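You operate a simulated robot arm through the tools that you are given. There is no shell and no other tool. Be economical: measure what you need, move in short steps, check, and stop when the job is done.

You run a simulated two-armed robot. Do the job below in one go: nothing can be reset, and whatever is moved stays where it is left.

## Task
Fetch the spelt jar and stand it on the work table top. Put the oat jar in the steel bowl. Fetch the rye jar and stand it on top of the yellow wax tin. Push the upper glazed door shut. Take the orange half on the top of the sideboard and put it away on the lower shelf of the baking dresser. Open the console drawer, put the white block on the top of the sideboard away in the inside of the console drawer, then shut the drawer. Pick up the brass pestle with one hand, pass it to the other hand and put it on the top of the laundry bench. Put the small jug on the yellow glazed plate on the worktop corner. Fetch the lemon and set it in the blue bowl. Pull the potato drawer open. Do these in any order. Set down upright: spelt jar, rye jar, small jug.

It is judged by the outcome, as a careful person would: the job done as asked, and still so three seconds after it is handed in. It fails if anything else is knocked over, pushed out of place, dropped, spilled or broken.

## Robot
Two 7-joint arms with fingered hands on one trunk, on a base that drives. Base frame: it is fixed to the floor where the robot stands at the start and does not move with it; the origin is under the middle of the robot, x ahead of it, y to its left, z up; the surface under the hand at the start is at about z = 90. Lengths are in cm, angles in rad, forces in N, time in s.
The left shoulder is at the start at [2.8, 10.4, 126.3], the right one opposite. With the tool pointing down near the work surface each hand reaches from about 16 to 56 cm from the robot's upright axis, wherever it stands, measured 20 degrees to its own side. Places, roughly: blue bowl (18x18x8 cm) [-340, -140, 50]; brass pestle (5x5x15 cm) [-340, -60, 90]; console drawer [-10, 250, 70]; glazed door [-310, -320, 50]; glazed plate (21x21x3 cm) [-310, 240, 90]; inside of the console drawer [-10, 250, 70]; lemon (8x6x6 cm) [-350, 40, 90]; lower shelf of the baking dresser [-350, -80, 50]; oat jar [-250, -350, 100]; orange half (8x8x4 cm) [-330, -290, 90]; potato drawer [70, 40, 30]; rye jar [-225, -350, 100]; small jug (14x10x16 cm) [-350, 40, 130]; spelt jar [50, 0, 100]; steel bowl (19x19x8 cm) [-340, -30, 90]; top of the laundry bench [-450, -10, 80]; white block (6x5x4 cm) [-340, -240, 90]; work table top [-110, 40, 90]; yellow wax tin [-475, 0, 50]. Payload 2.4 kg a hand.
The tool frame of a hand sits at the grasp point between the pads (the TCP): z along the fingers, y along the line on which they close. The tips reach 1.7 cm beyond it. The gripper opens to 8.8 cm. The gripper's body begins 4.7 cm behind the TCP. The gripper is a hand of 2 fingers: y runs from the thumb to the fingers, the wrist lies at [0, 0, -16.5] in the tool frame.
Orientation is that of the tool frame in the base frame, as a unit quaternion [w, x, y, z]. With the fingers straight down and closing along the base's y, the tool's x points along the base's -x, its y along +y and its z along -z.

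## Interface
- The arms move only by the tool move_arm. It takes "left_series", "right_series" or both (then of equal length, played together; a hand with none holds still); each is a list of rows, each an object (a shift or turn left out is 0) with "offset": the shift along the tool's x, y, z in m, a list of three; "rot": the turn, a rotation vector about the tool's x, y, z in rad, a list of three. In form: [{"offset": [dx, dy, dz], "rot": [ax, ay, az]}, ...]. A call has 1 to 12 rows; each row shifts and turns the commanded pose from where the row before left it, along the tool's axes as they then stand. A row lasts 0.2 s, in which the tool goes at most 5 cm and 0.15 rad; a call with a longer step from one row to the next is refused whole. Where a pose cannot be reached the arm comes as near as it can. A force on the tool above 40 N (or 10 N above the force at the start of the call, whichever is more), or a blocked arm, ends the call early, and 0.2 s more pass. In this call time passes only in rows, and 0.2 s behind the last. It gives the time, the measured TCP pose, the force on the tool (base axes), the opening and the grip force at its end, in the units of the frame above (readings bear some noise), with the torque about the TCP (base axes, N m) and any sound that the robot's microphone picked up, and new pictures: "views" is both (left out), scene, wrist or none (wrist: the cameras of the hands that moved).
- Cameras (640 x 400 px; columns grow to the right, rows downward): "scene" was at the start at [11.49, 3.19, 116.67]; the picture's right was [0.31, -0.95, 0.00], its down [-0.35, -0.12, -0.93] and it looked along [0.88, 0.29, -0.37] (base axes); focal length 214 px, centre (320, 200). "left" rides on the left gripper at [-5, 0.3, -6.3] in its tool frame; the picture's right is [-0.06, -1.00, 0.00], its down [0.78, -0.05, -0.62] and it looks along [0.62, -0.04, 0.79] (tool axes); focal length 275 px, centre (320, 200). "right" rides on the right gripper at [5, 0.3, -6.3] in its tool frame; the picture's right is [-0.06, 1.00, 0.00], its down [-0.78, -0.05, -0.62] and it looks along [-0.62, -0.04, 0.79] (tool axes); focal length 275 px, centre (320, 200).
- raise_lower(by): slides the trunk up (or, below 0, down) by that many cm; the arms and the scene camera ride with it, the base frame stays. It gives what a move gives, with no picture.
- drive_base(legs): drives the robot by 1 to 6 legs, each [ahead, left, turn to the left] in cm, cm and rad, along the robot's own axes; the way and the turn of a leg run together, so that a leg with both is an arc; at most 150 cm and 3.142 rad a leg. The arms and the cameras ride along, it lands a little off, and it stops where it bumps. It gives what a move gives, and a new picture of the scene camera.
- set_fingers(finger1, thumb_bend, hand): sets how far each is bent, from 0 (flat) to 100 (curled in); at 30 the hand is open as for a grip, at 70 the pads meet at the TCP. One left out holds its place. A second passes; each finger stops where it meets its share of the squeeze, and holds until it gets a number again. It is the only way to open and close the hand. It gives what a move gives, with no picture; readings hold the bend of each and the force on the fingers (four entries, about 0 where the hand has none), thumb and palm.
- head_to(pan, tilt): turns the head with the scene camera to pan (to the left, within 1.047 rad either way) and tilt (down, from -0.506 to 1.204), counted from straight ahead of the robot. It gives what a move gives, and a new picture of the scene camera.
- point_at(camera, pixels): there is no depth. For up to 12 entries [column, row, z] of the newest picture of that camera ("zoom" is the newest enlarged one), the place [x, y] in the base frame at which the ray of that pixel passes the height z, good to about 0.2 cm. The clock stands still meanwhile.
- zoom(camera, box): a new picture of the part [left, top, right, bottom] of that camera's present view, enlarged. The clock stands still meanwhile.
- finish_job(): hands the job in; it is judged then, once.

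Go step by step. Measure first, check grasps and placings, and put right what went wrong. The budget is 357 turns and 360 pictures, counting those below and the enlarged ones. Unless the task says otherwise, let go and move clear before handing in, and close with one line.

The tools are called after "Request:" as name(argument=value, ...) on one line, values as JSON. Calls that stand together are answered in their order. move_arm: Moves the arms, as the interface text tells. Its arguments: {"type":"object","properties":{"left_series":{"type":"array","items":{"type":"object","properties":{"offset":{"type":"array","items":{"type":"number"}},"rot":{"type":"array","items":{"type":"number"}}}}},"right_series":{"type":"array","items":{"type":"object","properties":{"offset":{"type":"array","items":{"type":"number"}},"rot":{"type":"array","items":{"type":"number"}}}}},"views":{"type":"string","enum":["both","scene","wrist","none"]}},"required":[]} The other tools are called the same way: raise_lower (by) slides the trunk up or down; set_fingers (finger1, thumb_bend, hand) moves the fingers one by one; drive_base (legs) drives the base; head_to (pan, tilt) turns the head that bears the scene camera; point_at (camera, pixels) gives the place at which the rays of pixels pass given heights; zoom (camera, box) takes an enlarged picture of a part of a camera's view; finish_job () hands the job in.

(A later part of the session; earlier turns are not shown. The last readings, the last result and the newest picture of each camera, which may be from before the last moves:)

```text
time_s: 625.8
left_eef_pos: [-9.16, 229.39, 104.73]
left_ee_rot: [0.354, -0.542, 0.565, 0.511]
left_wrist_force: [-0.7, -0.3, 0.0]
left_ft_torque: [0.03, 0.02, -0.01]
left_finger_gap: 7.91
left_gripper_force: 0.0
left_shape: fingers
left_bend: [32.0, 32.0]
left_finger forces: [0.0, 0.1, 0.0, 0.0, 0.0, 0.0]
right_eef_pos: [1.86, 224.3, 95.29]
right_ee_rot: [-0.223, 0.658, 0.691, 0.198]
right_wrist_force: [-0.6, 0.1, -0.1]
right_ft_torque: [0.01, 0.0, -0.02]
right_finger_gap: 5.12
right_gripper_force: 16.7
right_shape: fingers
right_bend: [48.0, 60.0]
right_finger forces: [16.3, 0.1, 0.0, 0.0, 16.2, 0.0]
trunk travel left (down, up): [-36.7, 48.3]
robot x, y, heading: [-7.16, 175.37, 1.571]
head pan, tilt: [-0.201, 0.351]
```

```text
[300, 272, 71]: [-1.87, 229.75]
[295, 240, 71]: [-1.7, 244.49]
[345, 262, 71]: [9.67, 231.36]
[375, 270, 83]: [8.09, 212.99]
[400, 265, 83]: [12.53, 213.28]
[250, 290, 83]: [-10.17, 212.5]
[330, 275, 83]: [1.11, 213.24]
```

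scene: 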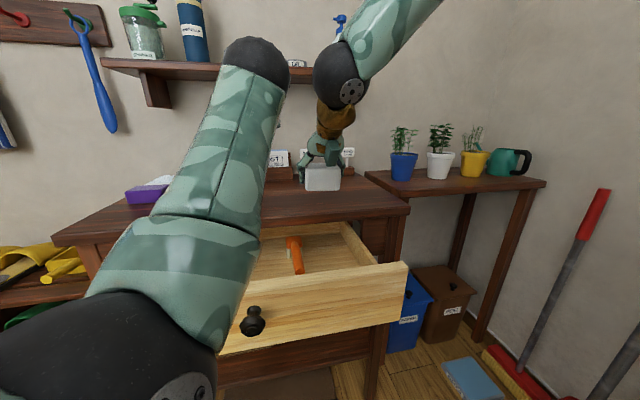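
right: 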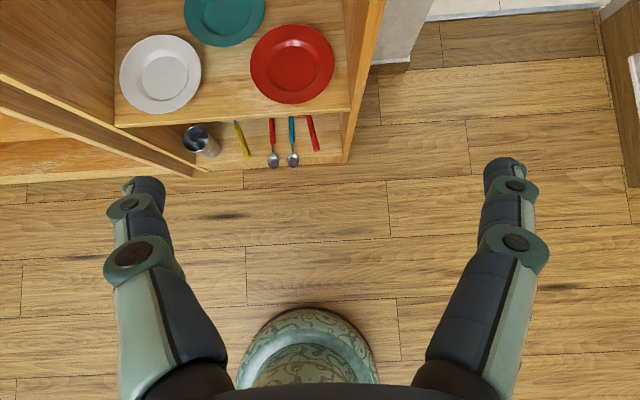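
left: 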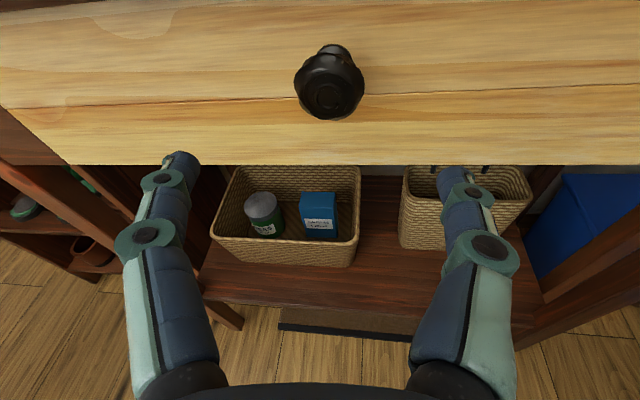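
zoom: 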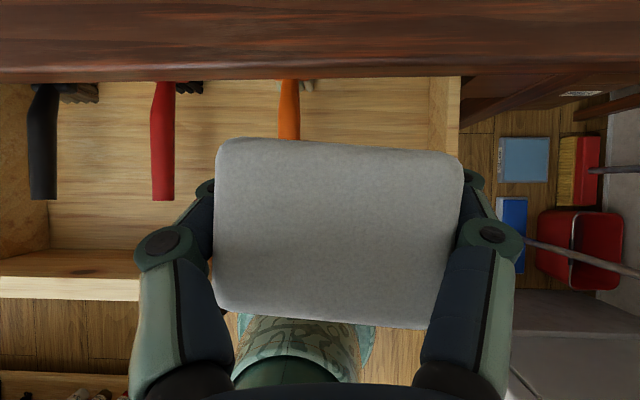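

Free spot right of the orange brush: block centre at about [6,227]. Shift and lower with the right arm.

Request:
drive_base(legs=[[2.7, -4.1, 0]])

Request:
move_arm(right_series=[{"offset": [-0.0236, 0, 0.035]}, {"offset": [-0.0236, 0, 0.035]}, {"offset": [-0.0236, 0, 0.035]}, {"offset": [-0.0224, 0, 0.0332]}], views="both")

```text
time_s: 626.7
left_eef_pos: [-5.37, 232.13, 104.63]
left_ee_rot: [0.352, -0.541, 0.565, 0.513]
left_wrist_force: [-0.2, 0.0, -0.2]
left_ft_torque: [0.02, 0.01, 0.0]
left_finger_gap: 7.9
left_gripper_force: 0.1
left_shape: fingers
left_bend: [32.0, 32.0]
left_finger forces: [0.1, 0.0, 0.0, 0.0, 0.0, 0.0]
right_eef_pos: [5.94, 226.89, 95.3]
right_ee_rot: [-0.223, 0.658, 0.692, 0.198]
right_wrist_force: [0.8, 0.2, -0.9]
right_ft_torque: [-0.03, 0.0, 0.0]
right_finger_gap: 5.12
right_gripper_force: 16.6
right_shape: fingers
right_bend: [48.0, 60.0]
right_finger forces: [16.4, 0.0, 0.1, 0.0, 16.2, 0.0]
trunk travel left (down, up): [-36.7, 48.3]
robot x, y, heading: [-3.07, 178.26, 1.569]
head pan, tilt: [-0.201, 0.351]
```

scene: 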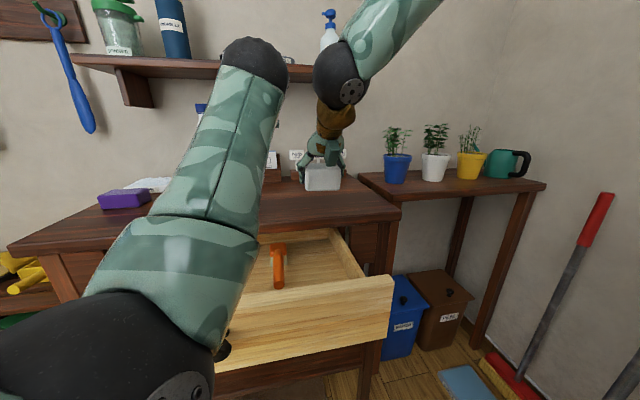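

```text
time_s: 627.7
left_eef_pos: [-5.3, 232.17, 104.62]
left_ee_rot: [0.353, -0.541, 0.565, 0.514]
left_wrist_force: [-0.5, 0.3, -1.1]
left_ft_torque: [0.01, -0.01, -0.03]
left_finger_gap: 7.94
left_gripper_force: 0.0
left_shape: fingers
left_bend: [32.0, 32.0]
left_finger forces: [0.0, 0.1, 0.1, 0.1, 0.0, 0.0]
right_eef_pos: [5.61, 227.06, 78.49]
right_ee_rot: [-0.223, 0.658, 0.692, 0.199]
right_wrist_force: [0.3, -0.4, -0.5]
right_ft_torque: [0.02, -0.06, -0.02]
right_finger_gap: 5.12
right_gripper_force: 15.9
right_shape: fingers
right_bend: [48.0, 60.0]
right_finger forces: [16.1, 0.0, 0.0, 0.0, 16.1, 0.1]
trunk travel left (down, up): [-36.7, 48.3]
robot x, y, heading: [-3.3, 178.54, 1.573]
head pan, tilt: [-0.201, 0.351]
```

scene: 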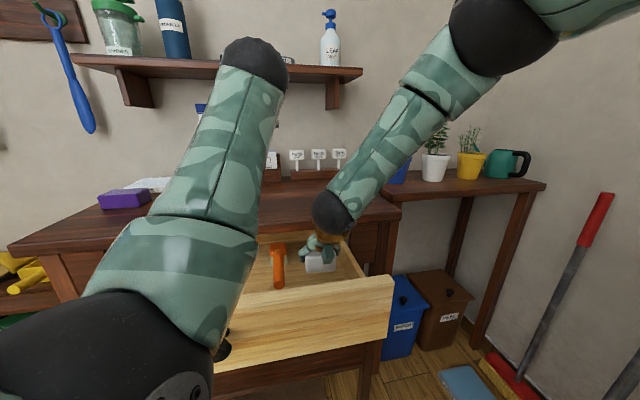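
right: 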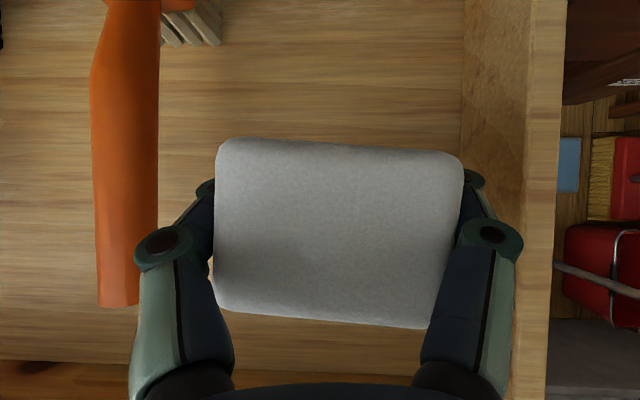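

Request:
move_arm(right_series=[{"offset": [-0.0112, 0, 0.0166]}, {"offset": [-0.0056, 0, 0.0083]}, {"offset": [-0.0056, 0, 0.0083]}], views="none")

```text
time_s: 628.5
left_eef_pos: [-5.39, 232.14, 104.63]
left_ee_rot: [0.353, -0.541, 0.565, 0.513]
left_wrist_force: [0.4, -0.7, 0.5]
left_ft_torque: [0.01, 0.03, -0.01]
left_finger_gap: 7.94
left_gripper_force: 0.1
left_shape: fingers
left_bend: [32.0, 32.0]
left_finger forces: [0.0, 0.0, 0.0, 0.1, 0.1, 0.1]
right_eef_pos: [5.57, 227.11, 74.52]
right_ee_rot: [-0.222, 0.658, 0.692, 0.198]
right_wrist_force: [0.0, 0.1, 0.1]
right_ft_torque: [-0.03, 0.0, 0.0]
right_finger_gap: 5.1
right_gripper_force: 16.7
right_shape: fingers
right_bend: [48.0, 60.0]
right_finger forces: [16.1, 0.1, 0.0, 0.0, 16.0, 0.1]
trunk travel left (down, up): [-36.7, 48.3]
robot x, y, heading: [-3.01, 178.02, 1.569]
head pan, tilt: [-0.201, 0.351]
```

Request:
move_arm(right_series=[{"offset": [-0.0056, 0, 0.0083]}, {"offset": [-0.0056, 0, 0.0083]}, {"offset": [-0.0056, 0, 0.0083]}], views="none")

```text
time_s: 629.2
left_eef_pos: [-5.51, 232.09, 104.79]
left_ee_rot: [0.352, -0.541, 0.564, 0.515]
left_wrist_force: [0.8, 0.1, 0.4]
left_ft_torque: [-0.01, -0.04, 0.02]
left_finger_gap: 7.92
left_gripper_force: 0.3
left_shape: fingers
left_bend: [32.0, 32.0]
left_finger forces: [0.0, 0.1, 0.0, 0.0, 0.0, 0.1]
right_eef_pos: [5.43, 227.83, 72.94]
right_ee_rot: [-0.229, 0.657, 0.688, 0.205]
right_wrist_force: [1.2, 2.1, 24.6]
right_ft_torque: [-0.43, -0.17, 0.14]
right_finger_gap: 5.12
right_gripper_force: 23.7
right_shape: fingers
right_bend: [53.0, 61.0]
right_finger forces: [25.8, 0.0, 0.1, 0.1, 21.3, 0.1]
trunk travel left (down, up): [-36.7, 48.3]
robot x, y, heading: [-3.08, 178.41, 1.568]
head pan, tilt: [-0.201, 0.351]
stopped in row 3 (right hand): the force on the tool passed its limit at 48 N (the readings are from after the stop); the commanded pose is now the measured one
```

Contact with the drawer bottom. Release with a modest opening and lift out.

Request:
set_fingers(hand="right", finger1=37, thumb_bend=37)

Request:
move_arm(right_series=[{"offset": [0.0112, 0, -0.0166]}, {"offset": [0.0168, 0, -0.025]}, {"offset": [0.0224, 0, -0.033]}, {"offset": [0.0224, 0, -0.033]}, {"offset": [0.0224, 0, -0.033]}], views="both")

```text
time_s: 630.2
left_eef_pos: [-5.28, 232.06, 104.72]
left_ee_rot: [0.352, -0.541, 0.564, 0.515]
left_wrist_force: [-0.8, -0.6, 0.5]
left_ft_torque: [-0.02, 0.02, 0.03]
left_finger_gap: 7.94
left_gripper_force: 0.1
left_shape: fingers
left_bend: [32.0, 32.0]
left_finger forces: [0.1, 0.0, 0.0, 0.0, 0.1, 0.1]
right_eef_pos: [5.52, 227.65, 72.75]
right_ee_rot: [-0.227, 0.657, 0.689, 0.203]
right_wrist_force: [3.9, 1.7, 25.2]
right_ft_torque: [-0.48, -0.2, 0.05]
right_finger_gap: 7.67
right_gripper_force: 11.3
right_shape: fingers
right_bend: [37.0, 37.0]
right_finger forces: [14.4, 0.0, 0.1, 0.0, 7.9, 0.0]
trunk travel left (down, up): [-36.7, 48.3]
robot x, y, heading: [-3.32, 178.29, 1.571]
head pan, tilt: [-0.201, 0.351]
```

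```text
time_s: 631.5
left_eef_pos: [-5.32, 232.14, 104.71]
left_ee_rot: [0.352, -0.541, 0.565, 0.514]
left_wrist_force: [-0.1, -0.2, -0.5]
left_ft_torque: [0.01, 0.03, -0.01]
left_finger_gap: 7.96
left_gripper_force: 0.1
left_shape: fingers
left_bend: [32.0, 32.0]
left_finger forces: [0.0, 0.1, 0.1, 0.0, 0.0, 0.0]
right_eef_pos: [5.87, 227.25, 89.66]
right_ee_rot: [-0.227, 0.657, 0.69, 0.202]
right_wrist_force: [-0.6, -0.3, -0.9]
right_ft_torque: [0.0, 0.02, 0.01]
right_finger_gap: 6.87
right_gripper_force: 0.0
right_shape: fingers
right_bend: [37.0, 37.0]
right_finger forces: [0.1, 0.0, 0.0, 0.0, 0.0, 0.1]
trunk travel left (down, up): [-36.7, 48.3]
robot x, y, heading: [-3.09, 178.08, 1.568]
head pan, tilt: [-0.201, 0.351]
```

scene: 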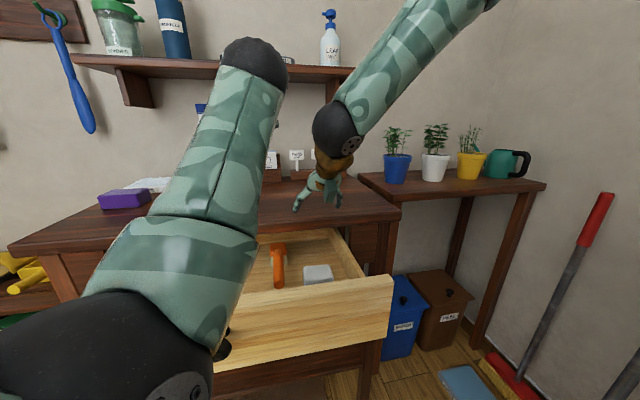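
right: 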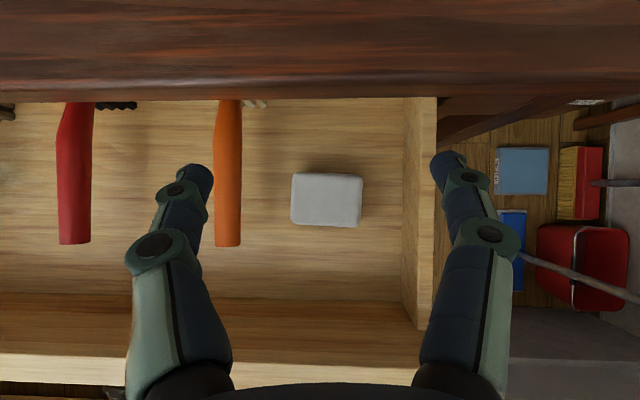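

Block is in the drawer. Back out, close the right fist, retract the left, lower, and push the drawer front shut.

Request:
drive_base(legs=[[-42, 0, 0], [0, 9, 0]])

Request:
set_fingers(hand="right", finger1=70, thumb_bend=70)

Request:
move_arm(left_series=[{"offset": [-0.02, 0.01, -0.03]}, {"offset": [-0.02, 0.01, -0.03]}, {"offset": [-0.02, 0.01, -0.03]}, {"offset": [-0.02, 0.01, -0.03]}], views="none")

Request:
raise_lower(by=-13.5)

Request:
drive_base(legs=[[30, 0, 0]])

```text
time_s: 634.8
left_eef_pos: [-14.17, 189.91, 104.68]
left_ee_rot: [0.353, -0.54, 0.566, 0.513]
left_wrist_force: [0.2, 0.5, 0.6]
left_ft_torque: [0.0, -0.01, -0.02]
left_finger_gap: 7.93
left_gripper_force: 0.1
left_shape: fingers
left_bend: [32.0, 32.0]
left_finger forces: [0.1, 0.0, 0.1, 0.0, 0.1, 0.0]
right_eef_pos: [-2.99, 185.08, 89.62]
right_ee_rot: [-0.225, 0.659, 0.688, 0.202]
right_wrist_force: [-0.2, -0.8, -0.8]
right_ft_torque: [0.03, 0.0, 0.0]
right_finger_gap: 6.85
right_gripper_force: 0.1
right_shape: fingers
right_bend: [37.0, 37.0]
right_finger forces: [0.0, 0.0, 0.0, 0.0, 0.0, 0.1]
trunk travel left (down, up): [-36.7, 48.3]
robot x, y, heading: [-12.25, 136.05, 1.564]
head pan, tilt: [-0.201, 0.351]
```

scene: 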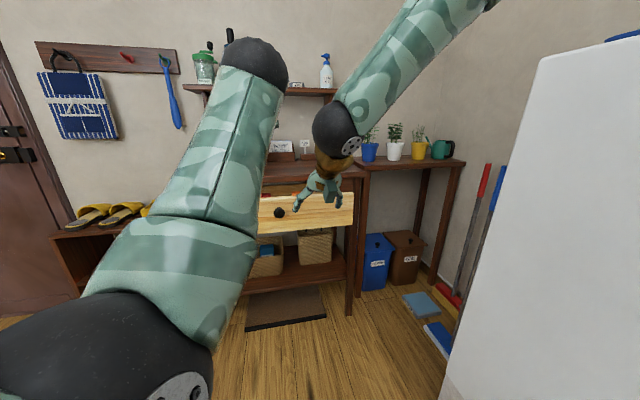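

```text
time_s: 635.8
left_eef_pos: [-14.17, 189.95, 104.67]
left_ee_rot: [0.354, -0.539, 0.566, 0.513]
left_wrist_force: [-0.2, -1.2, -0.2]
left_ft_torque: [0.01, -0.01, 0.0]
left_finger_gap: 7.93
left_gripper_force: 0.1
left_shape: fingers
left_bend: [32.0, 32.0]
left_finger forces: [0.0, 0.0, 0.0, 0.1, 0.0, 0.1]
right_eef_pos: [-3.06, 185.1, 89.72]
right_ee_rot: [-0.226, 0.658, 0.689, 0.203]
right_wrist_force: [-1.0, 0.3, -0.4]
right_ft_torque: [-0.02, -0.02, 0.0]
right_finger_gap: 0.0
right_gripper_force: 0.0
right_shape: fingers
right_bend: [70.0, 70.0]
right_finger forces: [0.0, 0.0, 0.0, 0.1, 0.0, 0.0]
trunk travel left (down, up): [-36.7, 48.3]
robot x, y, heading: [-12.24, 135.9, 1.568]
head pan, tilt: [-0.201, 0.351]
```

```text
time_s: 636.8
left_eef_pos: [-14.88, 179.99, 115.8]
left_ee_rot: [0.353, -0.54, 0.567, 0.512]
left_wrist_force: [-0.4, 0.1, 0.1]
left_ft_torque: [0.0, -0.04, -0.02]
left_finger_gap: 7.94
left_gripper_force: 0.0
left_shape: fingers
left_bend: [32.0, 32.0]
left_finger forces: [0.0, 0.0, 0.0, 0.0, 0.1, 0.0]
right_eef_pos: [-2.97, 185.12, 89.63]
right_ee_rot: [-0.226, 0.659, 0.688, 0.204]
right_wrist_force: [-0.8, -0.9, 0.4]
right_ft_torque: [-0.01, -0.02, 0.03]
right_finger_gap: 0.0
right_gripper_force: 0.0
right_shape: fingers
right_bend: [70.0, 70.0]
right_finger forces: [0.0, 0.0, 0.0, 0.0, 0.1, 0.1]
trunk travel left (down, up): [-36.7, 48.3]
robot x, y, heading: [-12.31, 136.45, 1.566]
head pan, tilt: [-0.201, 0.351]
```

```text
time_s: 638.4
left_eef_pos: [-15.09, 179.86, 102.37]
left_ee_rot: [0.354, -0.54, 0.566, 0.513]
left_wrist_force: [-0.3, 0.1, -0.4]
left_ft_torque: [-0.01, 0.02, 0.01]
left_finger_gap: 7.92
left_gripper_force: 0.2
left_shape: fingers
left_bend: [32.0, 32.0]
left_finger forces: [0.0, 0.0, 0.0, 0.0, 0.0, 0.0]
right_eef_pos: [-3.04, 185.13, 76.15]
right_ee_rot: [-0.226, 0.658, 0.689, 0.203]
right_wrist_force: [0.2, 0.2, 0.1]
right_ft_torque: [-0.03, -0.04, 0.03]
right_finger_gap: 0.01
right_gripper_force: 0.0
right_shape: fingers
right_bend: [70.0, 70.0]
right_finger forces: [0.1, 0.1, 0.0, 0.0, 0.0, 0.0]
trunk travel left (down, up): [-23.2, 61.8]
robot x, y, heading: [-12.02, 135.94, 1.569]
head pan, tilt: [-0.201, 0.351]
```

```text
time_s: 640.4
left_eef_pos: [-14.75, 210.03, 102.17]
left_ee_rot: [0.354, -0.54, 0.566, 0.513]
left_wrist_force: [-0.2, -0.7, -0.1]
left_ft_torque: [0.01, -0.05, -0.02]
left_finger_gap: 7.93
left_gripper_force: 0.0
left_shape: fingers
left_bend: [32.0, 32.0]
left_finger forces: [0.0, 0.0, 0.0, 0.0, 0.0, 0.0]
right_eef_pos: [-2.72, 215.2, 76.08]
right_ee_rot: [-0.226, 0.66, 0.688, 0.203]
right_wrist_force: [0.0, -0.5, 0.2]
right_ft_torque: [-0.01, 0.0, -0.01]
right_finger_gap: 0.03
right_gripper_force: 0.0
right_shape: fingers
right_bend: [70.0, 70.0]
right_finger forces: [0.1, 0.0, 0.0, 0.0, 0.0, 0.1]
trunk travel left (down, up): [-23.2, 61.8]
robot x, y, heading: [-11.93, 166.06, 1.564]
head pan, tilt: [-0.201, 0.351]
```

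scene: 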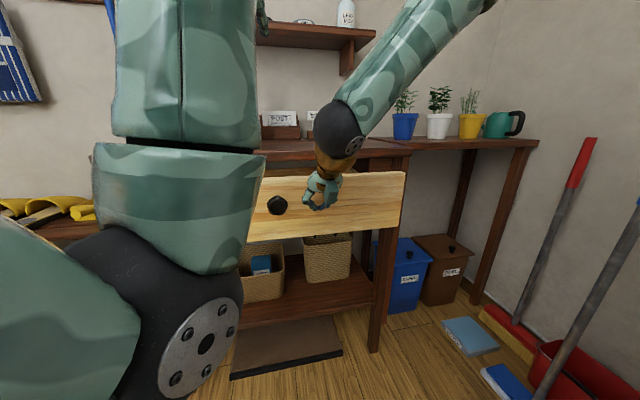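

At the drawer front. Push it closed.

Request:
drive_base(legs=[[15, 0, 0], [7, 0, 0]])

```text
time_s: 642.4
left_eef_pos: [-14.49, 228.9, 102.63]
left_ee_rot: [0.356, -0.537, 0.565, 0.515]
left_wrist_force: [0.3, 0.3, -0.4]
left_ft_torque: [0.0, 0.0, -0.02]
left_finger_gap: 7.94
left_gripper_force: 0.1
left_shape: fingers
left_bend: [32.0, 32.0]
left_finger forces: [0.1, 0.0, 0.0, 0.0, 0.0, 0.1]
right_eef_pos: [-2.87, 233.45, 76.18]
right_ee_rot: [-0.225, 0.66, 0.69, 0.195]
right_wrist_force: [8.6, -39.2, 39.8]
right_ft_torque: [1.13, 0.39, 0.01]
right_finger_gap: 0.03
right_gripper_force: 9.0
right_shape: fingers
right_bend: [71.0, 70.0]
right_finger forces: [9.7, 0.1, 0.1, 0.0, 9.1, 0.1]
trunk travel left (down, up): [-23.2, 61.8]
robot x, y, heading: [-11.86, 185.82, 1.563]
head pan, tilt: [-0.201, 0.351]
stopped in leg 2: the force on the tool passed its limit at 107 N (the readings are from after the stop); the commanded pose is now the measured one
```

scene: 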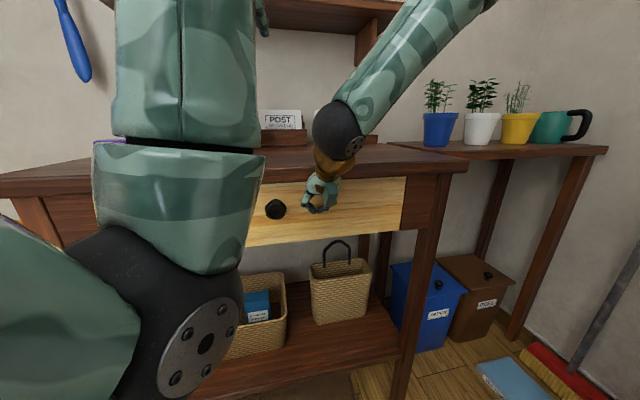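

The drawer is shut with the block inside. Now the pestle: drive back to the dresser.

Request:
drive_base(legs=[[-30, 0, 0], [0, 10, 0], [-150, 0, 0], [-141, 0, 0], [0, 150, 0], [0, 62, 0]])

Request:
raise_lower(by=22)

Request:
drive_base(legs=[[0, 0, 1.575], [0, -61, 0]])

```text
time_s: 669.0
left_eef_pos: [-238.07, -92.6, 102.32]
left_ee_rot: [0.352, -0.542, 0.564, 0.515]
left_wrist_force: [0.3, 0.1, -0.6]
left_ft_torque: [-0.01, -0.01, 0.01]
left_finger_gap: 7.95
left_gripper_force: 0.0
left_shape: fingers
left_bend: [32.0, 32.0]
left_finger forces: [0.0, 0.1, 0.1, 0.0, 0.0, 0.0]
right_eef_pos: [-226.26, -88.11, 75.74]
right_ee_rot: [-0.222, 0.658, 0.694, 0.192]
right_wrist_force: [1.0, -0.6, -0.1]
right_ft_torque: [0.01, 0.02, 0.01]
right_finger_gap: 0.01
right_gripper_force: 0.1
right_shape: fingers
right_bend: [70.0, 70.0]
right_finger forces: [0.0, 0.0, 0.0, 0.0, 0.0, 0.0]
trunk travel left (down, up): [-23.2, 61.8]
robot x, y, heading: [-235.15, -136.33, 1.571]
head pan, tilt: [-0.201, 0.351]
```

scene: 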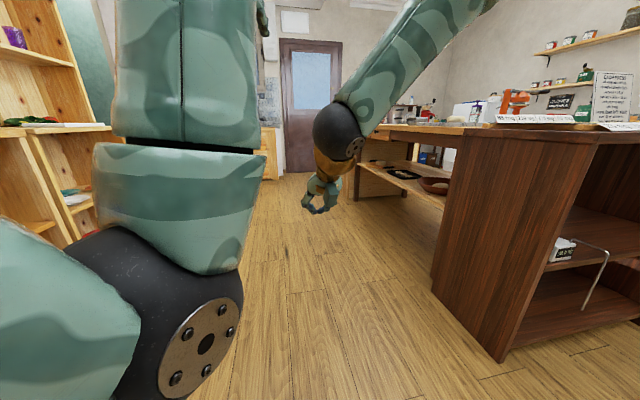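

```text
time_s: 671.3
left_eef_pos: [-238.02, -92.71, 124.27]
left_ee_rot: [0.351, -0.542, 0.564, 0.514]
left_wrist_force: [0.2, 0.4, 0.3]
left_ft_torque: [0.01, -0.01, -0.02]
left_finger_gap: 7.92
left_gripper_force: 0.0
left_shape: fingers
left_bend: [32.0, 32.0]
left_finger forces: [0.0, 0.0, 0.0, 0.0, 0.0, 0.0]
right_eef_pos: [-226.24, -88.14, 97.79]
right_ee_rot: [-0.222, 0.657, 0.694, 0.192]
right_wrist_force: [0.5, 1.2, 0.1]
right_ft_torque: [-0.01, -0.02, -0.03]
right_finger_gap: 0.0
right_gripper_force: 0.1
right_shape: fingers
right_bend: [70.0, 70.0]
right_finger forces: [0.0, 0.1, 0.1, 0.0, 0.0, 0.1]
trunk travel left (down, up): [-45.2, 39.8]
robot x, y, heading: [-235.08, -136.74, 1.573]
head pan, tilt: [-0.201, 0.351]
```

```text
time_s: 678.6
left_eef_pos: [-280.35, -79.71, 124.21]
left_ee_rot: [0.123, 0.782, -0.005, -0.611]
left_wrist_force: [0.1, 0.0, -0.1]
left_ft_torque: [0.01, 0.0, 0.0]
left_finger_gap: 7.93
left_gripper_force: 0.1
left_shape: fingers
left_bend: [32.0, 32.0]
left_finger forces: [0.1, 0.0, 0.0, 0.0, 0.0, 0.0]
right_eef_pos: [-285.25, -68.08, 97.64]
right_ee_rot: [-0.293, -0.039, 0.955, -0.025]
right_wrist_force: [0.5, 0.4, -0.7]
right_ft_torque: [-0.02, 0.02, 0.01]
right_finger_gap: 0.0
right_gripper_force: 0.1
right_shape: fingers
right_bend: [70.0, 70.0]
right_finger forces: [0.0, 0.0, 0.0, 0.0, 0.0, 0.0]
trunk travel left (down, up): [-45.2, 39.8]
robot x, y, heading: [-236.54, -75.44, -3.116]
head pan, tilt: [-0.201, 0.351]
```

scene: 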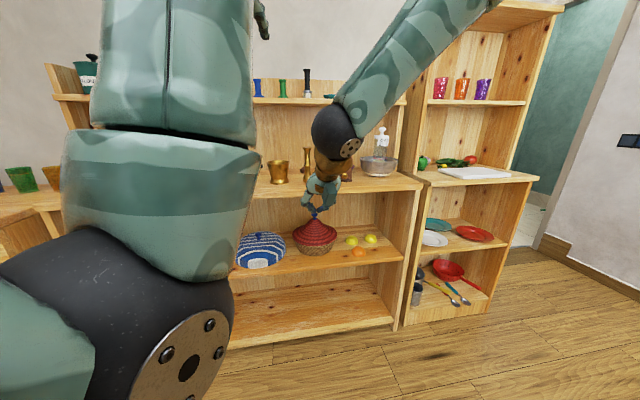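

Request:
move_arm(right_series=[{"rot": [0, 0.12, 0]}, {"rot": [0, 0.12, 0]}, {"rot": [0, 0.12, 0]}, {"rot": [0, 0.12, 0]}, {"rot": [0, 0.12, 0]}, {"rot": [0, 0.12, 0]}], views="none")

Request:
set_fingers(hand="right", finger1=34, thumb_bend=34)

Request:
drive_base(legs=[[36, -4, -0.026]])

Request:
zoom(camera="right", box=[0, 0, 640, 400])

```text
time_s: 680.0
left_eef_pos: [-280.43, -79.64, 124.16]
left_ee_rot: [0.123, 0.782, -0.006, -0.611]
left_wrist_force: [0.1, -0.3, 0.5]
left_ft_torque: [0.02, 0.0, -0.02]
left_finger_gap: 7.93
left_gripper_force: 0.0
left_shape: fingers
left_bend: [32.0, 32.0]
left_finger forces: [0.0, 0.1, 0.1, 0.0, 0.1, 0.0]
right_eef_pos: [-285.24, -68.08, 97.76]
right_ee_rot: [-0.612, -0.027, 0.79, -0.037]
right_wrist_force: [-0.2, 0.1, -0.3]
right_ft_torque: [0.04, -0.04, 0.01]
right_finger_gap: 0.0
right_gripper_force: 0.0
right_shape: fingers
right_bend: [70.0, 70.0]
right_finger forces: [0.0, 0.1, 0.0, 0.1, 0.0, 0.0]
trunk travel left (down, up): [-45.2, 39.8]
robot x, y, heading: [-236.66, -75.32, -3.119]
head pan, tilt: [-0.201, 0.351]
```

```text
time_s: 681.0
left_eef_pos: [-280.46, -79.71, 124.27]
left_ee_rot: [0.122, 0.782, -0.007, -0.611]
left_wrist_force: [0.7, 0.0, -0.8]
left_ft_torque: [0.01, -0.02, 0.02]
left_finger_gap: 7.92
left_gripper_force: 0.0
left_shape: fingers
left_bend: [32.0, 32.0]
left_finger forces: [0.0, 0.1, 0.1, 0.0, 0.0, 0.1]
right_eef_pos: [-285.27, -68.11, 97.87]
right_ee_rot: [-0.611, -0.028, 0.791, -0.038]
right_wrist_force: [-0.9, -0.5, 0.5]
right_ft_torque: [0.0, 0.02, 0.0]
right_finger_gap: 7.48
right_gripper_force: 0.1
right_shape: fingers
right_bend: [34.0, 34.0]
right_finger forces: [0.0, 0.0, 0.0, 0.0, 0.0, 0.1]
trunk travel left (down, up): [-45.2, 39.8]
robot x, y, heading: [-236.39, -75.72, -3.12]
head pan, tilt: [-0.201, 0.351]
```

```text
time_s: 683.3
left_eef_pos: [-316.74, -75.08, 124.16]
left_ee_rot: [0.115, 0.782, -0.017, -0.612]
left_wrist_force: [0.2, -0.5, -0.5]
left_ft_torque: [0.0, 0.0, -0.02]
left_finger_gap: 7.92
left_gripper_force: 0.0
left_shape: fingers
left_bend: [32.0, 32.0]
left_finger forces: [0.1, 0.0, 0.0, 0.0, 0.0, 0.1]
right_eef_pos: [-321.32, -63.37, 97.71]
right_ee_rot: [-0.611, -0.017, 0.791, -0.029]
right_wrist_force: [-0.1, 0.2, 0.5]
right_ft_torque: [-0.04, 0.0, 0.02]
right_finger_gap: 7.48
right_gripper_force: 0.1
right_shape: fingers
right_bend: [34.0, 34.0]
right_finger forces: [0.1, 0.1, 0.1, 0.1, 0.0, 0.0]
trunk travel left (down, up): [-45.2, 39.8]
robot x, y, heading: [-272.98, -71.98, -3.139]
head pan, tilt: [-0.201, 0.351]
```

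scene: 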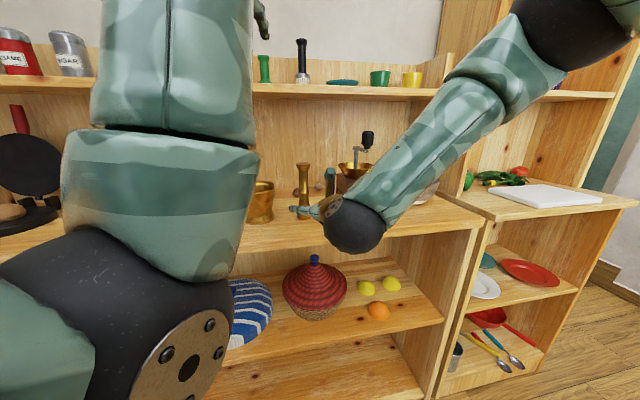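

```text
1.00 times, centred on (320, 200) of right (not enlarged: the box is as wide or as high as the picture)
```

zoom: 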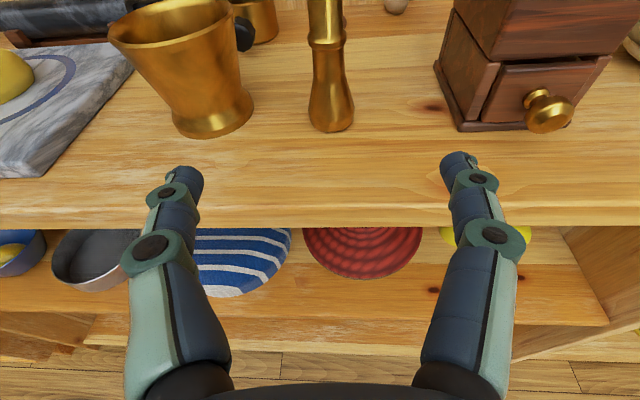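

Request:
point_at(camera="zoom", pixels=[[331, 131, 87.5], [308, 115, 87.5], [353, 115, 87.5], [250, 105, 88], [450, 120, 87.5]])

```text
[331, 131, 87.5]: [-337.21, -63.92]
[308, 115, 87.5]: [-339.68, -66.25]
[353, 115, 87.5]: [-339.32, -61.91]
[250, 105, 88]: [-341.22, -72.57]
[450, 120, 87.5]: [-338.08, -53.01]
```

Pestle at [-339.6,-64.0]. Advance low and grip.

Request:
move_arm(right_series=[{"offset": [-0.0036, 0.0013, 0.0376]}, {"offset": [-0.0036, 0.0013, 0.0376]}, {"offset": [-0.0036, 0.0013, 0.0376]}, {"offset": [-0.0036, 0.0013, 0.0376]}, {"offset": [-0.0036, 0.0013, 0.0376]}], views="none")

Request:
set_fingers(hand="right", finger1=70, thumb_bend=70)

Request:
raise_lower(by=6)

Request:
zoom(camera="right", box=[0, 0, 640, 400])

```text
time_s: 684.5
left_eef_pos: [-316.7, -74.88, 124.28]
left_ee_rot: [0.115, 0.782, -0.017, -0.612]
left_wrist_force: [-0.2, 0.3, -0.2]
left_ft_torque: [0.03, 0.0, 0.0]
left_finger_gap: 7.93
left_gripper_force: 0.1
left_shape: fingers
left_bend: [32.0, 32.0]
left_finger forces: [0.1, 0.0, 0.0, 0.1, 0.0, 0.0]
right_eef_pos: [-336.14, -63.85, 92.26]
right_ee_rot: [-0.61, -0.017, 0.792, -0.03]
right_wrist_force: [-0.4, 0.1, 0.2]
right_ft_torque: [-0.01, 0.02, -0.01]
right_finger_gap: 7.5
right_gripper_force: 0.0
right_shape: fingers
right_bend: [34.0, 34.0]
right_finger forces: [0.0, 0.0, 0.0, 0.0, 0.1, 0.0]
right hand out of reach, approached as far as the arm can: row 5
trunk travel left (down, up): [-45.2, 39.8]
robot x, y, heading: [-272.49, -72.05, 3.143]
head pan, tilt: [-0.201, 0.351]
```

```text
time_s: 685.5
left_eef_pos: [-316.71, -75.07, 124.33]
left_ee_rot: [0.115, 0.782, -0.016, -0.612]
left_wrist_force: [-0.2, -0.5, 0.0]
left_ft_torque: [-0.02, 0.0, -0.02]
left_finger_gap: 7.96
left_gripper_force: 0.0
left_shape: fingers
left_bend: [32.0, 32.0]
left_finger forces: [0.1, 0.1, 0.0, 0.0, 0.0, 0.1]
right_eef_pos: [-336.21, -63.81, 92.28]
right_ee_rot: [-0.61, -0.017, 0.792, -0.029]
right_wrist_force: [-0.4, -0.1, 0.1]
right_ft_torque: [-0.02, 0.01, 0.0]
right_finger_gap: 1.91
right_gripper_force: 5.0
right_shape: fingers
right_bend: [59.0, 65.0]
right_finger forces: [5.0, 0.0, 0.1, 0.0, 5.1, 0.0]
trunk travel left (down, up): [-45.2, 39.8]
robot x, y, heading: [-272.66, -72.22, -3.143]
head pan, tilt: [-0.201, 0.351]
```

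```text
time_s: 686.5
left_eef_pos: [-316.82, -74.93, 130.23]
left_ee_rot: [0.115, 0.782, -0.017, -0.612]
left_wrist_force: [0.1, -1.0, -1.0]
left_ft_torque: [0.0, -0.01, -0.01]
left_finger_gap: 7.92
left_gripper_force: 0.0
left_shape: fingers
left_bend: [32.0, 32.0]
left_finger forces: [0.0, 0.1, 0.1, 0.0, 0.0, 0.0]
right_eef_pos: [-336.32, -63.71, 98.16]
right_ee_rot: [-0.61, -0.016, 0.791, -0.028]
right_wrist_force: [0.7, 0.1, 0.6]
right_ft_torque: [0.0, -0.02, 0.04]
right_finger_gap: 0.0
right_gripper_force: 0.5
right_shape: fingers
right_bend: [70.0, 70.0]
right_finger forces: [0.2, 0.1, 0.0, 0.0, 0.7, 0.0]
trunk travel left (down, up): [-51.2, 33.8]
robot x, y, heading: [-272.96, -71.69, -3.147]
head pan, tilt: [-0.201, 0.351]
```

```text
1.00 times, centred on (320, 200) of right (not enlarged: the box is as wide or as high as the picture)
```

zoom: 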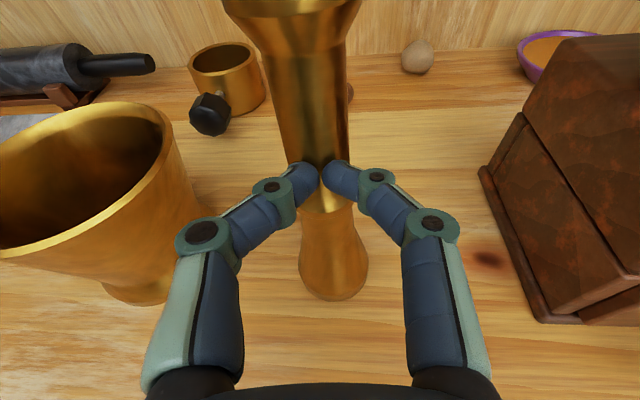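

It was 3 cm short and slipped; the pestle still stands. Open, lower, drive 3.3 cm closer and regrip.

Request:
set_fingers(hand="right", finger1=34, thumb_bend=34)

Request:
raise_lower(by=-6.3)

Request:
drive_base(legs=[[3.4, 0, 0]])

Request:
set_fingers(hand="right", finger1=70, thumb_bend=70)

```text
time_s: 687.5
left_eef_pos: [-316.79, -75.03, 130.41]
left_ee_rot: [0.115, 0.782, -0.016, -0.613]
left_wrist_force: [-0.4, -0.9, -0.1]
left_ft_torque: [0.0, -0.02, 0.0]
left_finger_gap: 7.94
left_gripper_force: 0.1
left_shape: fingers
left_bend: [32.0, 32.0]
left_finger forces: [0.0, 0.1, 0.1, 0.0, 0.0, 0.0]
right_eef_pos: [-336.36, -63.75, 98.22]
right_ee_rot: [-0.611, -0.016, 0.791, -0.028]
right_wrist_force: [-0.1, -0.6, 1.1]
right_ft_torque: [-0.02, 0.01, -0.04]
right_finger_gap: 7.5
right_gripper_force: 0.0
right_shape: fingers
right_bend: [34.0, 34.0]
right_finger forces: [0.0, 0.0, 0.1, 0.0, 0.0, 0.0]
trunk travel left (down, up): [-51.2, 33.8]
robot x, y, heading: [-272.87, -72.27, -3.14]
head pan, tilt: [-0.201, 0.351]
```

```text
time_s: 688.5
left_eef_pos: [-316.69, -74.96, 123.87]
left_ee_rot: [0.115, 0.782, -0.016, -0.613]
left_wrist_force: [-1.0, -0.5, -0.1]
left_ft_torque: [-0.01, 0.02, -0.04]
left_finger_gap: 7.94
left_gripper_force: 0.0
left_shape: fingers
left_bend: [32.0, 32.0]
left_finger forces: [0.0, 0.0, 0.0, 0.1, 0.0, 0.0]
right_eef_pos: [-336.46, -63.77, 91.66]
right_ee_rot: [-0.61, -0.016, 0.792, -0.028]
right_wrist_force: [-0.1, 0.4, -0.3]
right_ft_torque: [0.0, -0.02, -0.03]
right_finger_gap: 7.48
right_gripper_force: 0.0
right_shape: fingers
right_bend: [34.0, 34.0]
right_finger forces: [0.0, 0.0, 0.0, 0.0, 0.0, 0.0]
trunk travel left (down, up): [-44.9, 40.1]
robot x, y, heading: [-273.19, -71.61, -3.144]
head pan, tilt: [-0.201, 0.351]
```

```text
time_s: 689.4
left_eef_pos: [-320.3, -75.09, 123.99]
left_ee_rot: [0.114, 0.782, -0.017, -0.612]
left_wrist_force: [-0.8, 0.4, 0.3]
left_ft_torque: [0.0, -0.01, -0.01]
left_finger_gap: 7.96
left_gripper_force: 0.0
left_shape: fingers
left_bend: [32.0, 32.0]
left_finger forces: [0.1, 0.0, 0.0, 0.0, 0.1, 0.0]
right_eef_pos: [-339.85, -63.86, 91.61]
right_ee_rot: [-0.61, -0.016, 0.792, -0.028]
right_wrist_force: [-0.5, -0.6, -0.8]
right_ft_torque: [-0.03, 0.0, -0.03]
right_finger_gap: 7.48
right_gripper_force: 0.1
right_shape: fingers
right_bend: [34.0, 34.0]
right_finger forces: [0.0, 0.0, 0.0, 0.0, 0.1, 0.1]
trunk travel left (down, up): [-44.9, 40.1]
robot x, y, heading: [-276.01, -71.66, -3.144]
head pan, tilt: [-0.201, 0.351]
```

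scene: 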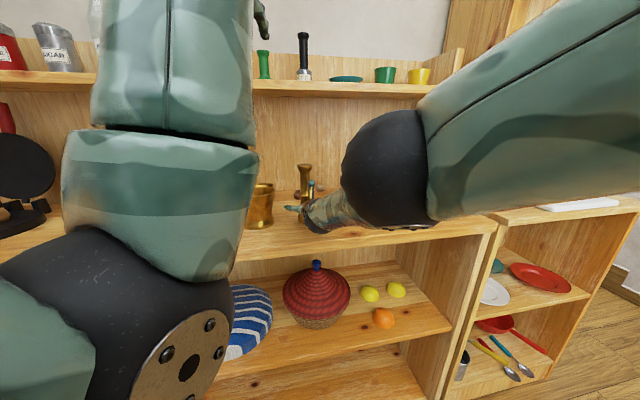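

```text
time_s: 690.4
left_eef_pos: [-320.27, -75.08, 123.95]
left_ee_rot: [0.115, 0.782, -0.015, -0.613]
left_wrist_force: [-0.3, 0.1, -0.3]
left_ft_torque: [0.03, 0.0, -0.02]
left_finger_gap: 7.94
left_gripper_force: 0.2
left_shape: fingers
left_bend: [32.0, 32.0]
left_finger forces: [0.0, 0.0, 0.1, 0.1, 0.0, 0.0]
right_eef_pos: [-339.87, -63.78, 91.73]
right_ee_rot: [-0.61, -0.017, 0.791, -0.029]
right_wrist_force: [-0.7, -0.7, -0.1]
right_ft_torque: [-0.01, 0.03, -0.02]
right_finger_gap: 0.0
right_gripper_force: 0.4
right_shape: fingers
right_bend: [70.0, 70.0]
right_finger forces: [0.0, 0.0, 0.0, 0.1, 0.5, 0.0]
trunk travel left (down, up): [-44.9, 40.1]
robot x, y, heading: [-276.04, -72.0, -3.141]
head pan, tilt: [-0.201, 0.351]
```

Request:
zoom(camera="right", box=[0, 0, 640, 400])

```text
1.00 times, centred on (320, 200) of right (not enlarged: the box is as wide or as high as the picture)
```

zoom: 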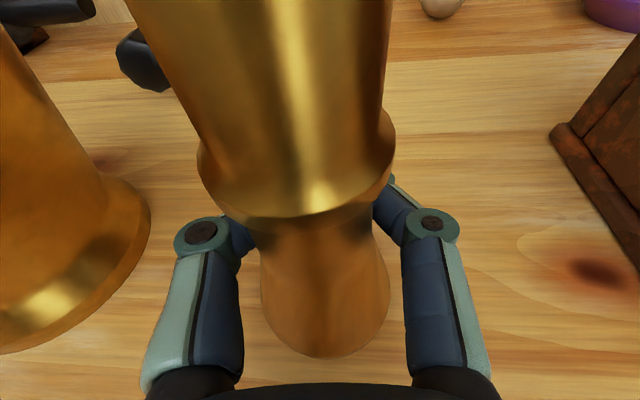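

The fingertips closed behind the pestle (its axis is ~2.2 cm nearer). Open, back 2.1 cm, and close again.

Request:
set_fingers(hand="right", finger1=34, thumb_bend=34)

Request:
drive_base(legs=[[-2.1, 0, 0]])

Request:
set_fingers(hand="right", finger1=70, thumb_bend=70)

```text
time_s: 691.4
left_eef_pos: [-320.2, -75.08, 123.99]
left_ee_rot: [0.114, 0.782, -0.017, -0.612]
left_wrist_force: [-0.1, 0.3, 0.2]
left_ft_torque: [0.01, -0.03, 0.01]
left_finger_gap: 7.91
left_gripper_force: 0.0
left_shape: fingers
left_bend: [32.0, 32.0]
left_finger forces: [0.0, 0.1, 0.0, 0.0, 0.0, 0.0]
right_eef_pos: [-339.9, -63.71, 91.63]
right_ee_rot: [-0.61, -0.016, 0.792, -0.028]
right_wrist_force: [0.8, -1.1, -0.4]
right_ft_torque: [-0.04, 0.03, 0.0]
right_finger_gap: 7.49
right_gripper_force: 0.1
right_shape: fingers
right_bend: [34.0, 34.0]
right_finger forces: [0.0, 0.0, 0.0, 0.0, 0.1, 0.0]
trunk travel left (down, up): [-44.9, 40.1]
robot x, y, heading: [-276.35, -72.06, -3.141]
head pan, tilt: [-0.201, 0.351]
```

```text
time_s: 692.2
left_eef_pos: [-318.03, -75.13, 124.01]
left_ee_rot: [0.114, 0.782, -0.017, -0.613]
left_wrist_force: [0.7, -0.4, 0.1]
left_ft_torque: [0.0, 0.02, -0.03]
left_finger_gap: 7.92
left_gripper_force: 0.0
left_shape: fingers
left_bend: [32.0, 32.0]
left_finger forces: [0.1, 0.1, 0.0, 0.0, 0.0, 0.0]
right_eef_pos: [-337.63, -63.71, 91.68]
right_ee_rot: [-0.609, -0.017, 0.792, -0.029]
right_wrist_force: [0.3, 0.3, -0.3]
right_ft_torque: [-0.04, -0.01, -0.01]
right_finger_gap: 7.48
right_gripper_force: 0.0
right_shape: fingers
right_bend: [34.0, 34.0]
right_finger forces: [0.1, 0.1, 0.1, 0.0, 0.1, 0.0]
trunk travel left (down, up): [-44.9, 40.1]
robot x, y, heading: [-274.36, -71.96, -3.139]
head pan, tilt: [-0.201, 0.351]
```

scene: 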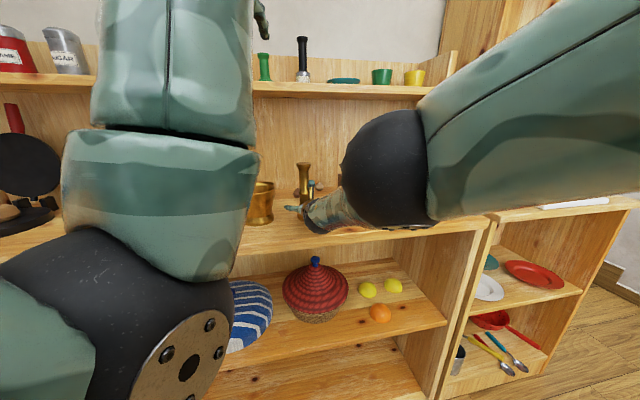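

```text
time_s: 693.2
left_eef_pos: [-318.2, -75.04, 123.98]
left_ee_rot: [0.115, 0.782, -0.016, -0.613]
left_wrist_force: [-0.5, 0.6, -0.2]
left_ft_torque: [-0.02, -0.02, -0.02]
left_finger_gap: 7.93
left_gripper_force: 0.1
left_shape: fingers
left_bend: [32.0, 32.0]
left_finger forces: [0.0, 0.1, 0.1, 0.0, 0.0, 0.0]
right_eef_pos: [-337.82, -63.83, 91.73]
right_ee_rot: [-0.609, -0.018, 0.792, -0.03]
right_wrist_force: [-1.4, -1.1, 1.7]
right_ft_torque: [0.0, 0.03, -0.02]
right_finger_gap: 1.67
right_gripper_force: 4.7
right_shape: fingers
right_bend: [60.0, 65.0]
right_finger forces: [4.0, 0.0, 0.0, 0.0, 5.3, 0.0]
trunk travel left (down, up): [-44.9, 40.1]
robot x, y, heading: [-273.98, -72.08, -3.142]
head pan, tilt: [-0.201, 0.351]
```

Only 5 N because the waist is thin; command a stronger curl to get full squeeze.

Request:
set_fingers(hand="right", finger1=95, thumb_bend=95)

Request:
raise_lower(by=5)

Request:
zoom(camera="right", box=[0, 0, 640, 400])

```text
time_s: 694.2
left_eef_pos: [-318.09, -74.95, 123.98]
left_ee_rot: [0.116, 0.781, -0.015, -0.613]
left_wrist_force: [0.2, 0.3, 0.2]
left_ft_torque: [0.02, 0.03, 0.0]
left_finger_gap: 7.93
left_gripper_force: 0.0
left_shape: fingers
left_bend: [32.0, 32.0]
left_finger forces: [0.0, 0.1, 0.1, 0.1, 0.0, 0.2]
right_eef_pos: [-337.75, -63.87, 91.66]
right_ee_rot: [-0.61, -0.017, 0.791, -0.028]
right_wrist_force: [0.9, 0.2, 0.2]
right_ft_torque: [0.01, 0.02, 0.0]
right_finger_gap: 0.0
right_gripper_force: 0.1
right_shape: fingers
right_bend: [83.0, 84.0]
right_finger forces: [0.0, 0.0, 0.0, 0.0, 0.0, 0.1]
trunk travel left (down, up): [-44.9, 40.1]
robot x, y, heading: [-274.2, -71.67, -3.143]
head pan, tilt: [-0.201, 0.351]
```

```text
time_s: 695.1
left_eef_pos: [-317.98, -75.01, 128.96]
left_ee_rot: [0.115, 0.782, -0.017, -0.612]
left_wrist_force: [0.1, 0.0, 0.5]
left_ft_torque: [-0.02, -0.01, 0.0]
left_finger_gap: 7.94
left_gripper_force: 0.1
left_shape: fingers
left_bend: [32.0, 32.0]
left_finger forces: [0.1, 0.1, 0.0, 0.0, 0.0, 0.0]
right_eef_pos: [-337.8, -63.76, 96.87]
right_ee_rot: [-0.61, -0.016, 0.791, -0.028]
right_wrist_force: [1.0, -0.1, 0.2]
right_ft_torque: [0.04, 0.01, 0.01]
right_finger_gap: 0.0
right_gripper_force: 0.1
right_shape: fingers
right_bend: [83.0, 84.0]
right_finger forces: [0.1, 0.0, 0.0, 0.0, 0.0, 0.0]
trunk travel left (down, up): [-49.9, 35.1]
robot x, y, heading: [-274.23, -72.19, -3.144]
head pan, tilt: [-0.201, 0.351]
```

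```text
1.00 times, centred on (320, 200) of right (not enlarged: the box is as wide or as high as the picture)
```

zoom: 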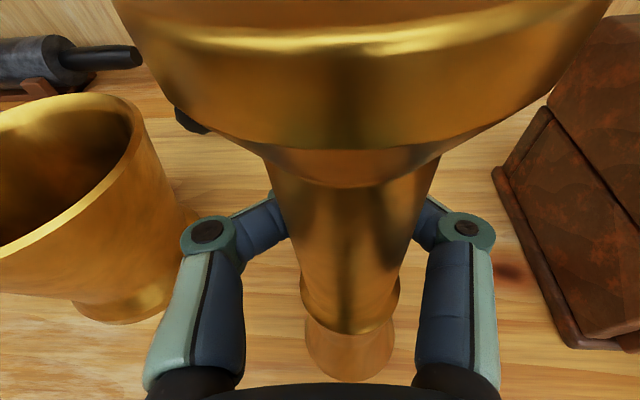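

The pestle is thicker higher up. Open, recentre (+1.2 cm right) at this height (z≈97) and close there.

Request:
set_fingers(hand="right", finger1=30, thumb_bend=30)

Request:
move_arm(right_series=[{"offset": [0.008, 0.01, 0.003]}], views="wrist")

```text
time_s: 696.1
left_eef_pos: [-318.07, -74.95, 128.98]
left_ee_rot: [0.115, 0.782, -0.017, -0.612]
left_wrist_force: [0.0, 0.6, -0.8]
left_ft_torque: [0.0, 0.0, 0.01]
left_finger_gap: 7.94
left_gripper_force: 0.0
left_shape: fingers
left_bend: [32.0, 32.0]
left_finger forces: [0.1, 0.1, 0.0, 0.0, 0.0, 0.0]
right_eef_pos: [-337.67, -63.77, 96.79]
right_ee_rot: [-0.61, -0.017, 0.791, -0.028]
right_wrist_force: [0.0, 0.3, 0.5]
right_ft_torque: [-0.02, 0.0, 0.0]
right_finger_gap: 8.35
right_gripper_force: 0.0
right_shape: fingers
right_bend: [30.0, 30.0]
right_finger forces: [0.0, 0.1, 0.0, 0.1, 0.0, 0.0]
trunk travel left (down, up): [-49.9, 35.1]
robot x, y, heading: [-274.36, -72.14, -3.143]
head pan, tilt: [-0.201, 0.351]
```

```text
time_s: 696.5
left_eef_pos: [-318.19, -74.97, 128.89]
left_ee_rot: [0.116, 0.782, -0.016, -0.612]
left_wrist_force: [0.0, -0.1, -0.3]
left_ft_torque: [0.0, 0.0, -0.01]
left_finger_gap: 7.9
left_gripper_force: 0.0
left_shape: fingers
left_bend: [32.0, 32.0]
left_finger forces: [0.0, 0.0, 0.0, 0.0, 0.0, 0.1]
right_eef_pos: [-338.21, -62.71, 97.62]
right_ee_rot: [-0.611, -0.018, 0.791, -0.029]
right_wrist_force: [0.0, -0.1, 0.5]
right_ft_torque: [0.0, 0.0, 0.01]
right_finger_gap: 8.36
right_gripper_force: 0.0
right_shape: fingers
right_bend: [30.0, 30.0]
right_finger forces: [0.0, 0.1, 0.1, 0.0, 0.0, 0.0]
trunk travel left (down, up): [-49.9, 35.1]
robot x, y, heading: [-274.1, -72.16, -3.142]
head pan, tilt: [-0.201, 0.351]
```

right: 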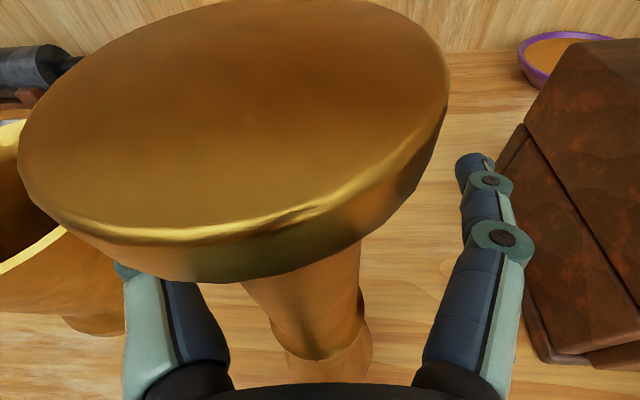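

The pestle leans slightly onto the thumb side, within the fingers. Close now.

Request:
set_fingers(hand="right", finger1=74, thumb_bend=74)

```text
time_s: 697.5
left_eef_pos: [-318.15, -74.91, 128.99]
left_ee_rot: [0.114, 0.782, -0.017, -0.613]
left_wrist_force: [-0.2, -0.7, -0.5]
left_ft_torque: [0.01, -0.01, 0.0]
left_finger_gap: 7.92
left_gripper_force: 0.0
left_shape: fingers
left_bend: [32.0, 32.0]
left_finger forces: [0.0, 0.0, 0.1, 0.0, 0.1, 0.1]
right_eef_pos: [-338.41, -62.82, 97.54]
right_ee_rot: [-0.611, -0.016, 0.791, -0.028]
right_wrist_force: [-0.4, -0.8, -0.7]
right_ft_torque: [-0.02, -0.02, -0.02]
right_finger_gap: 0.0
right_gripper_force: 0.0
right_shape: fingers
right_bend: [72.0, 72.0]
right_finger forces: [0.1, 0.0, 0.0, 0.1, 0.1, 0.1]
trunk travel left (down, up): [-49.9, 35.1]
robot x, y, heading: [-274.22, -71.67, -3.139]
head pan, tilt: [-0.201, 0.351]
```

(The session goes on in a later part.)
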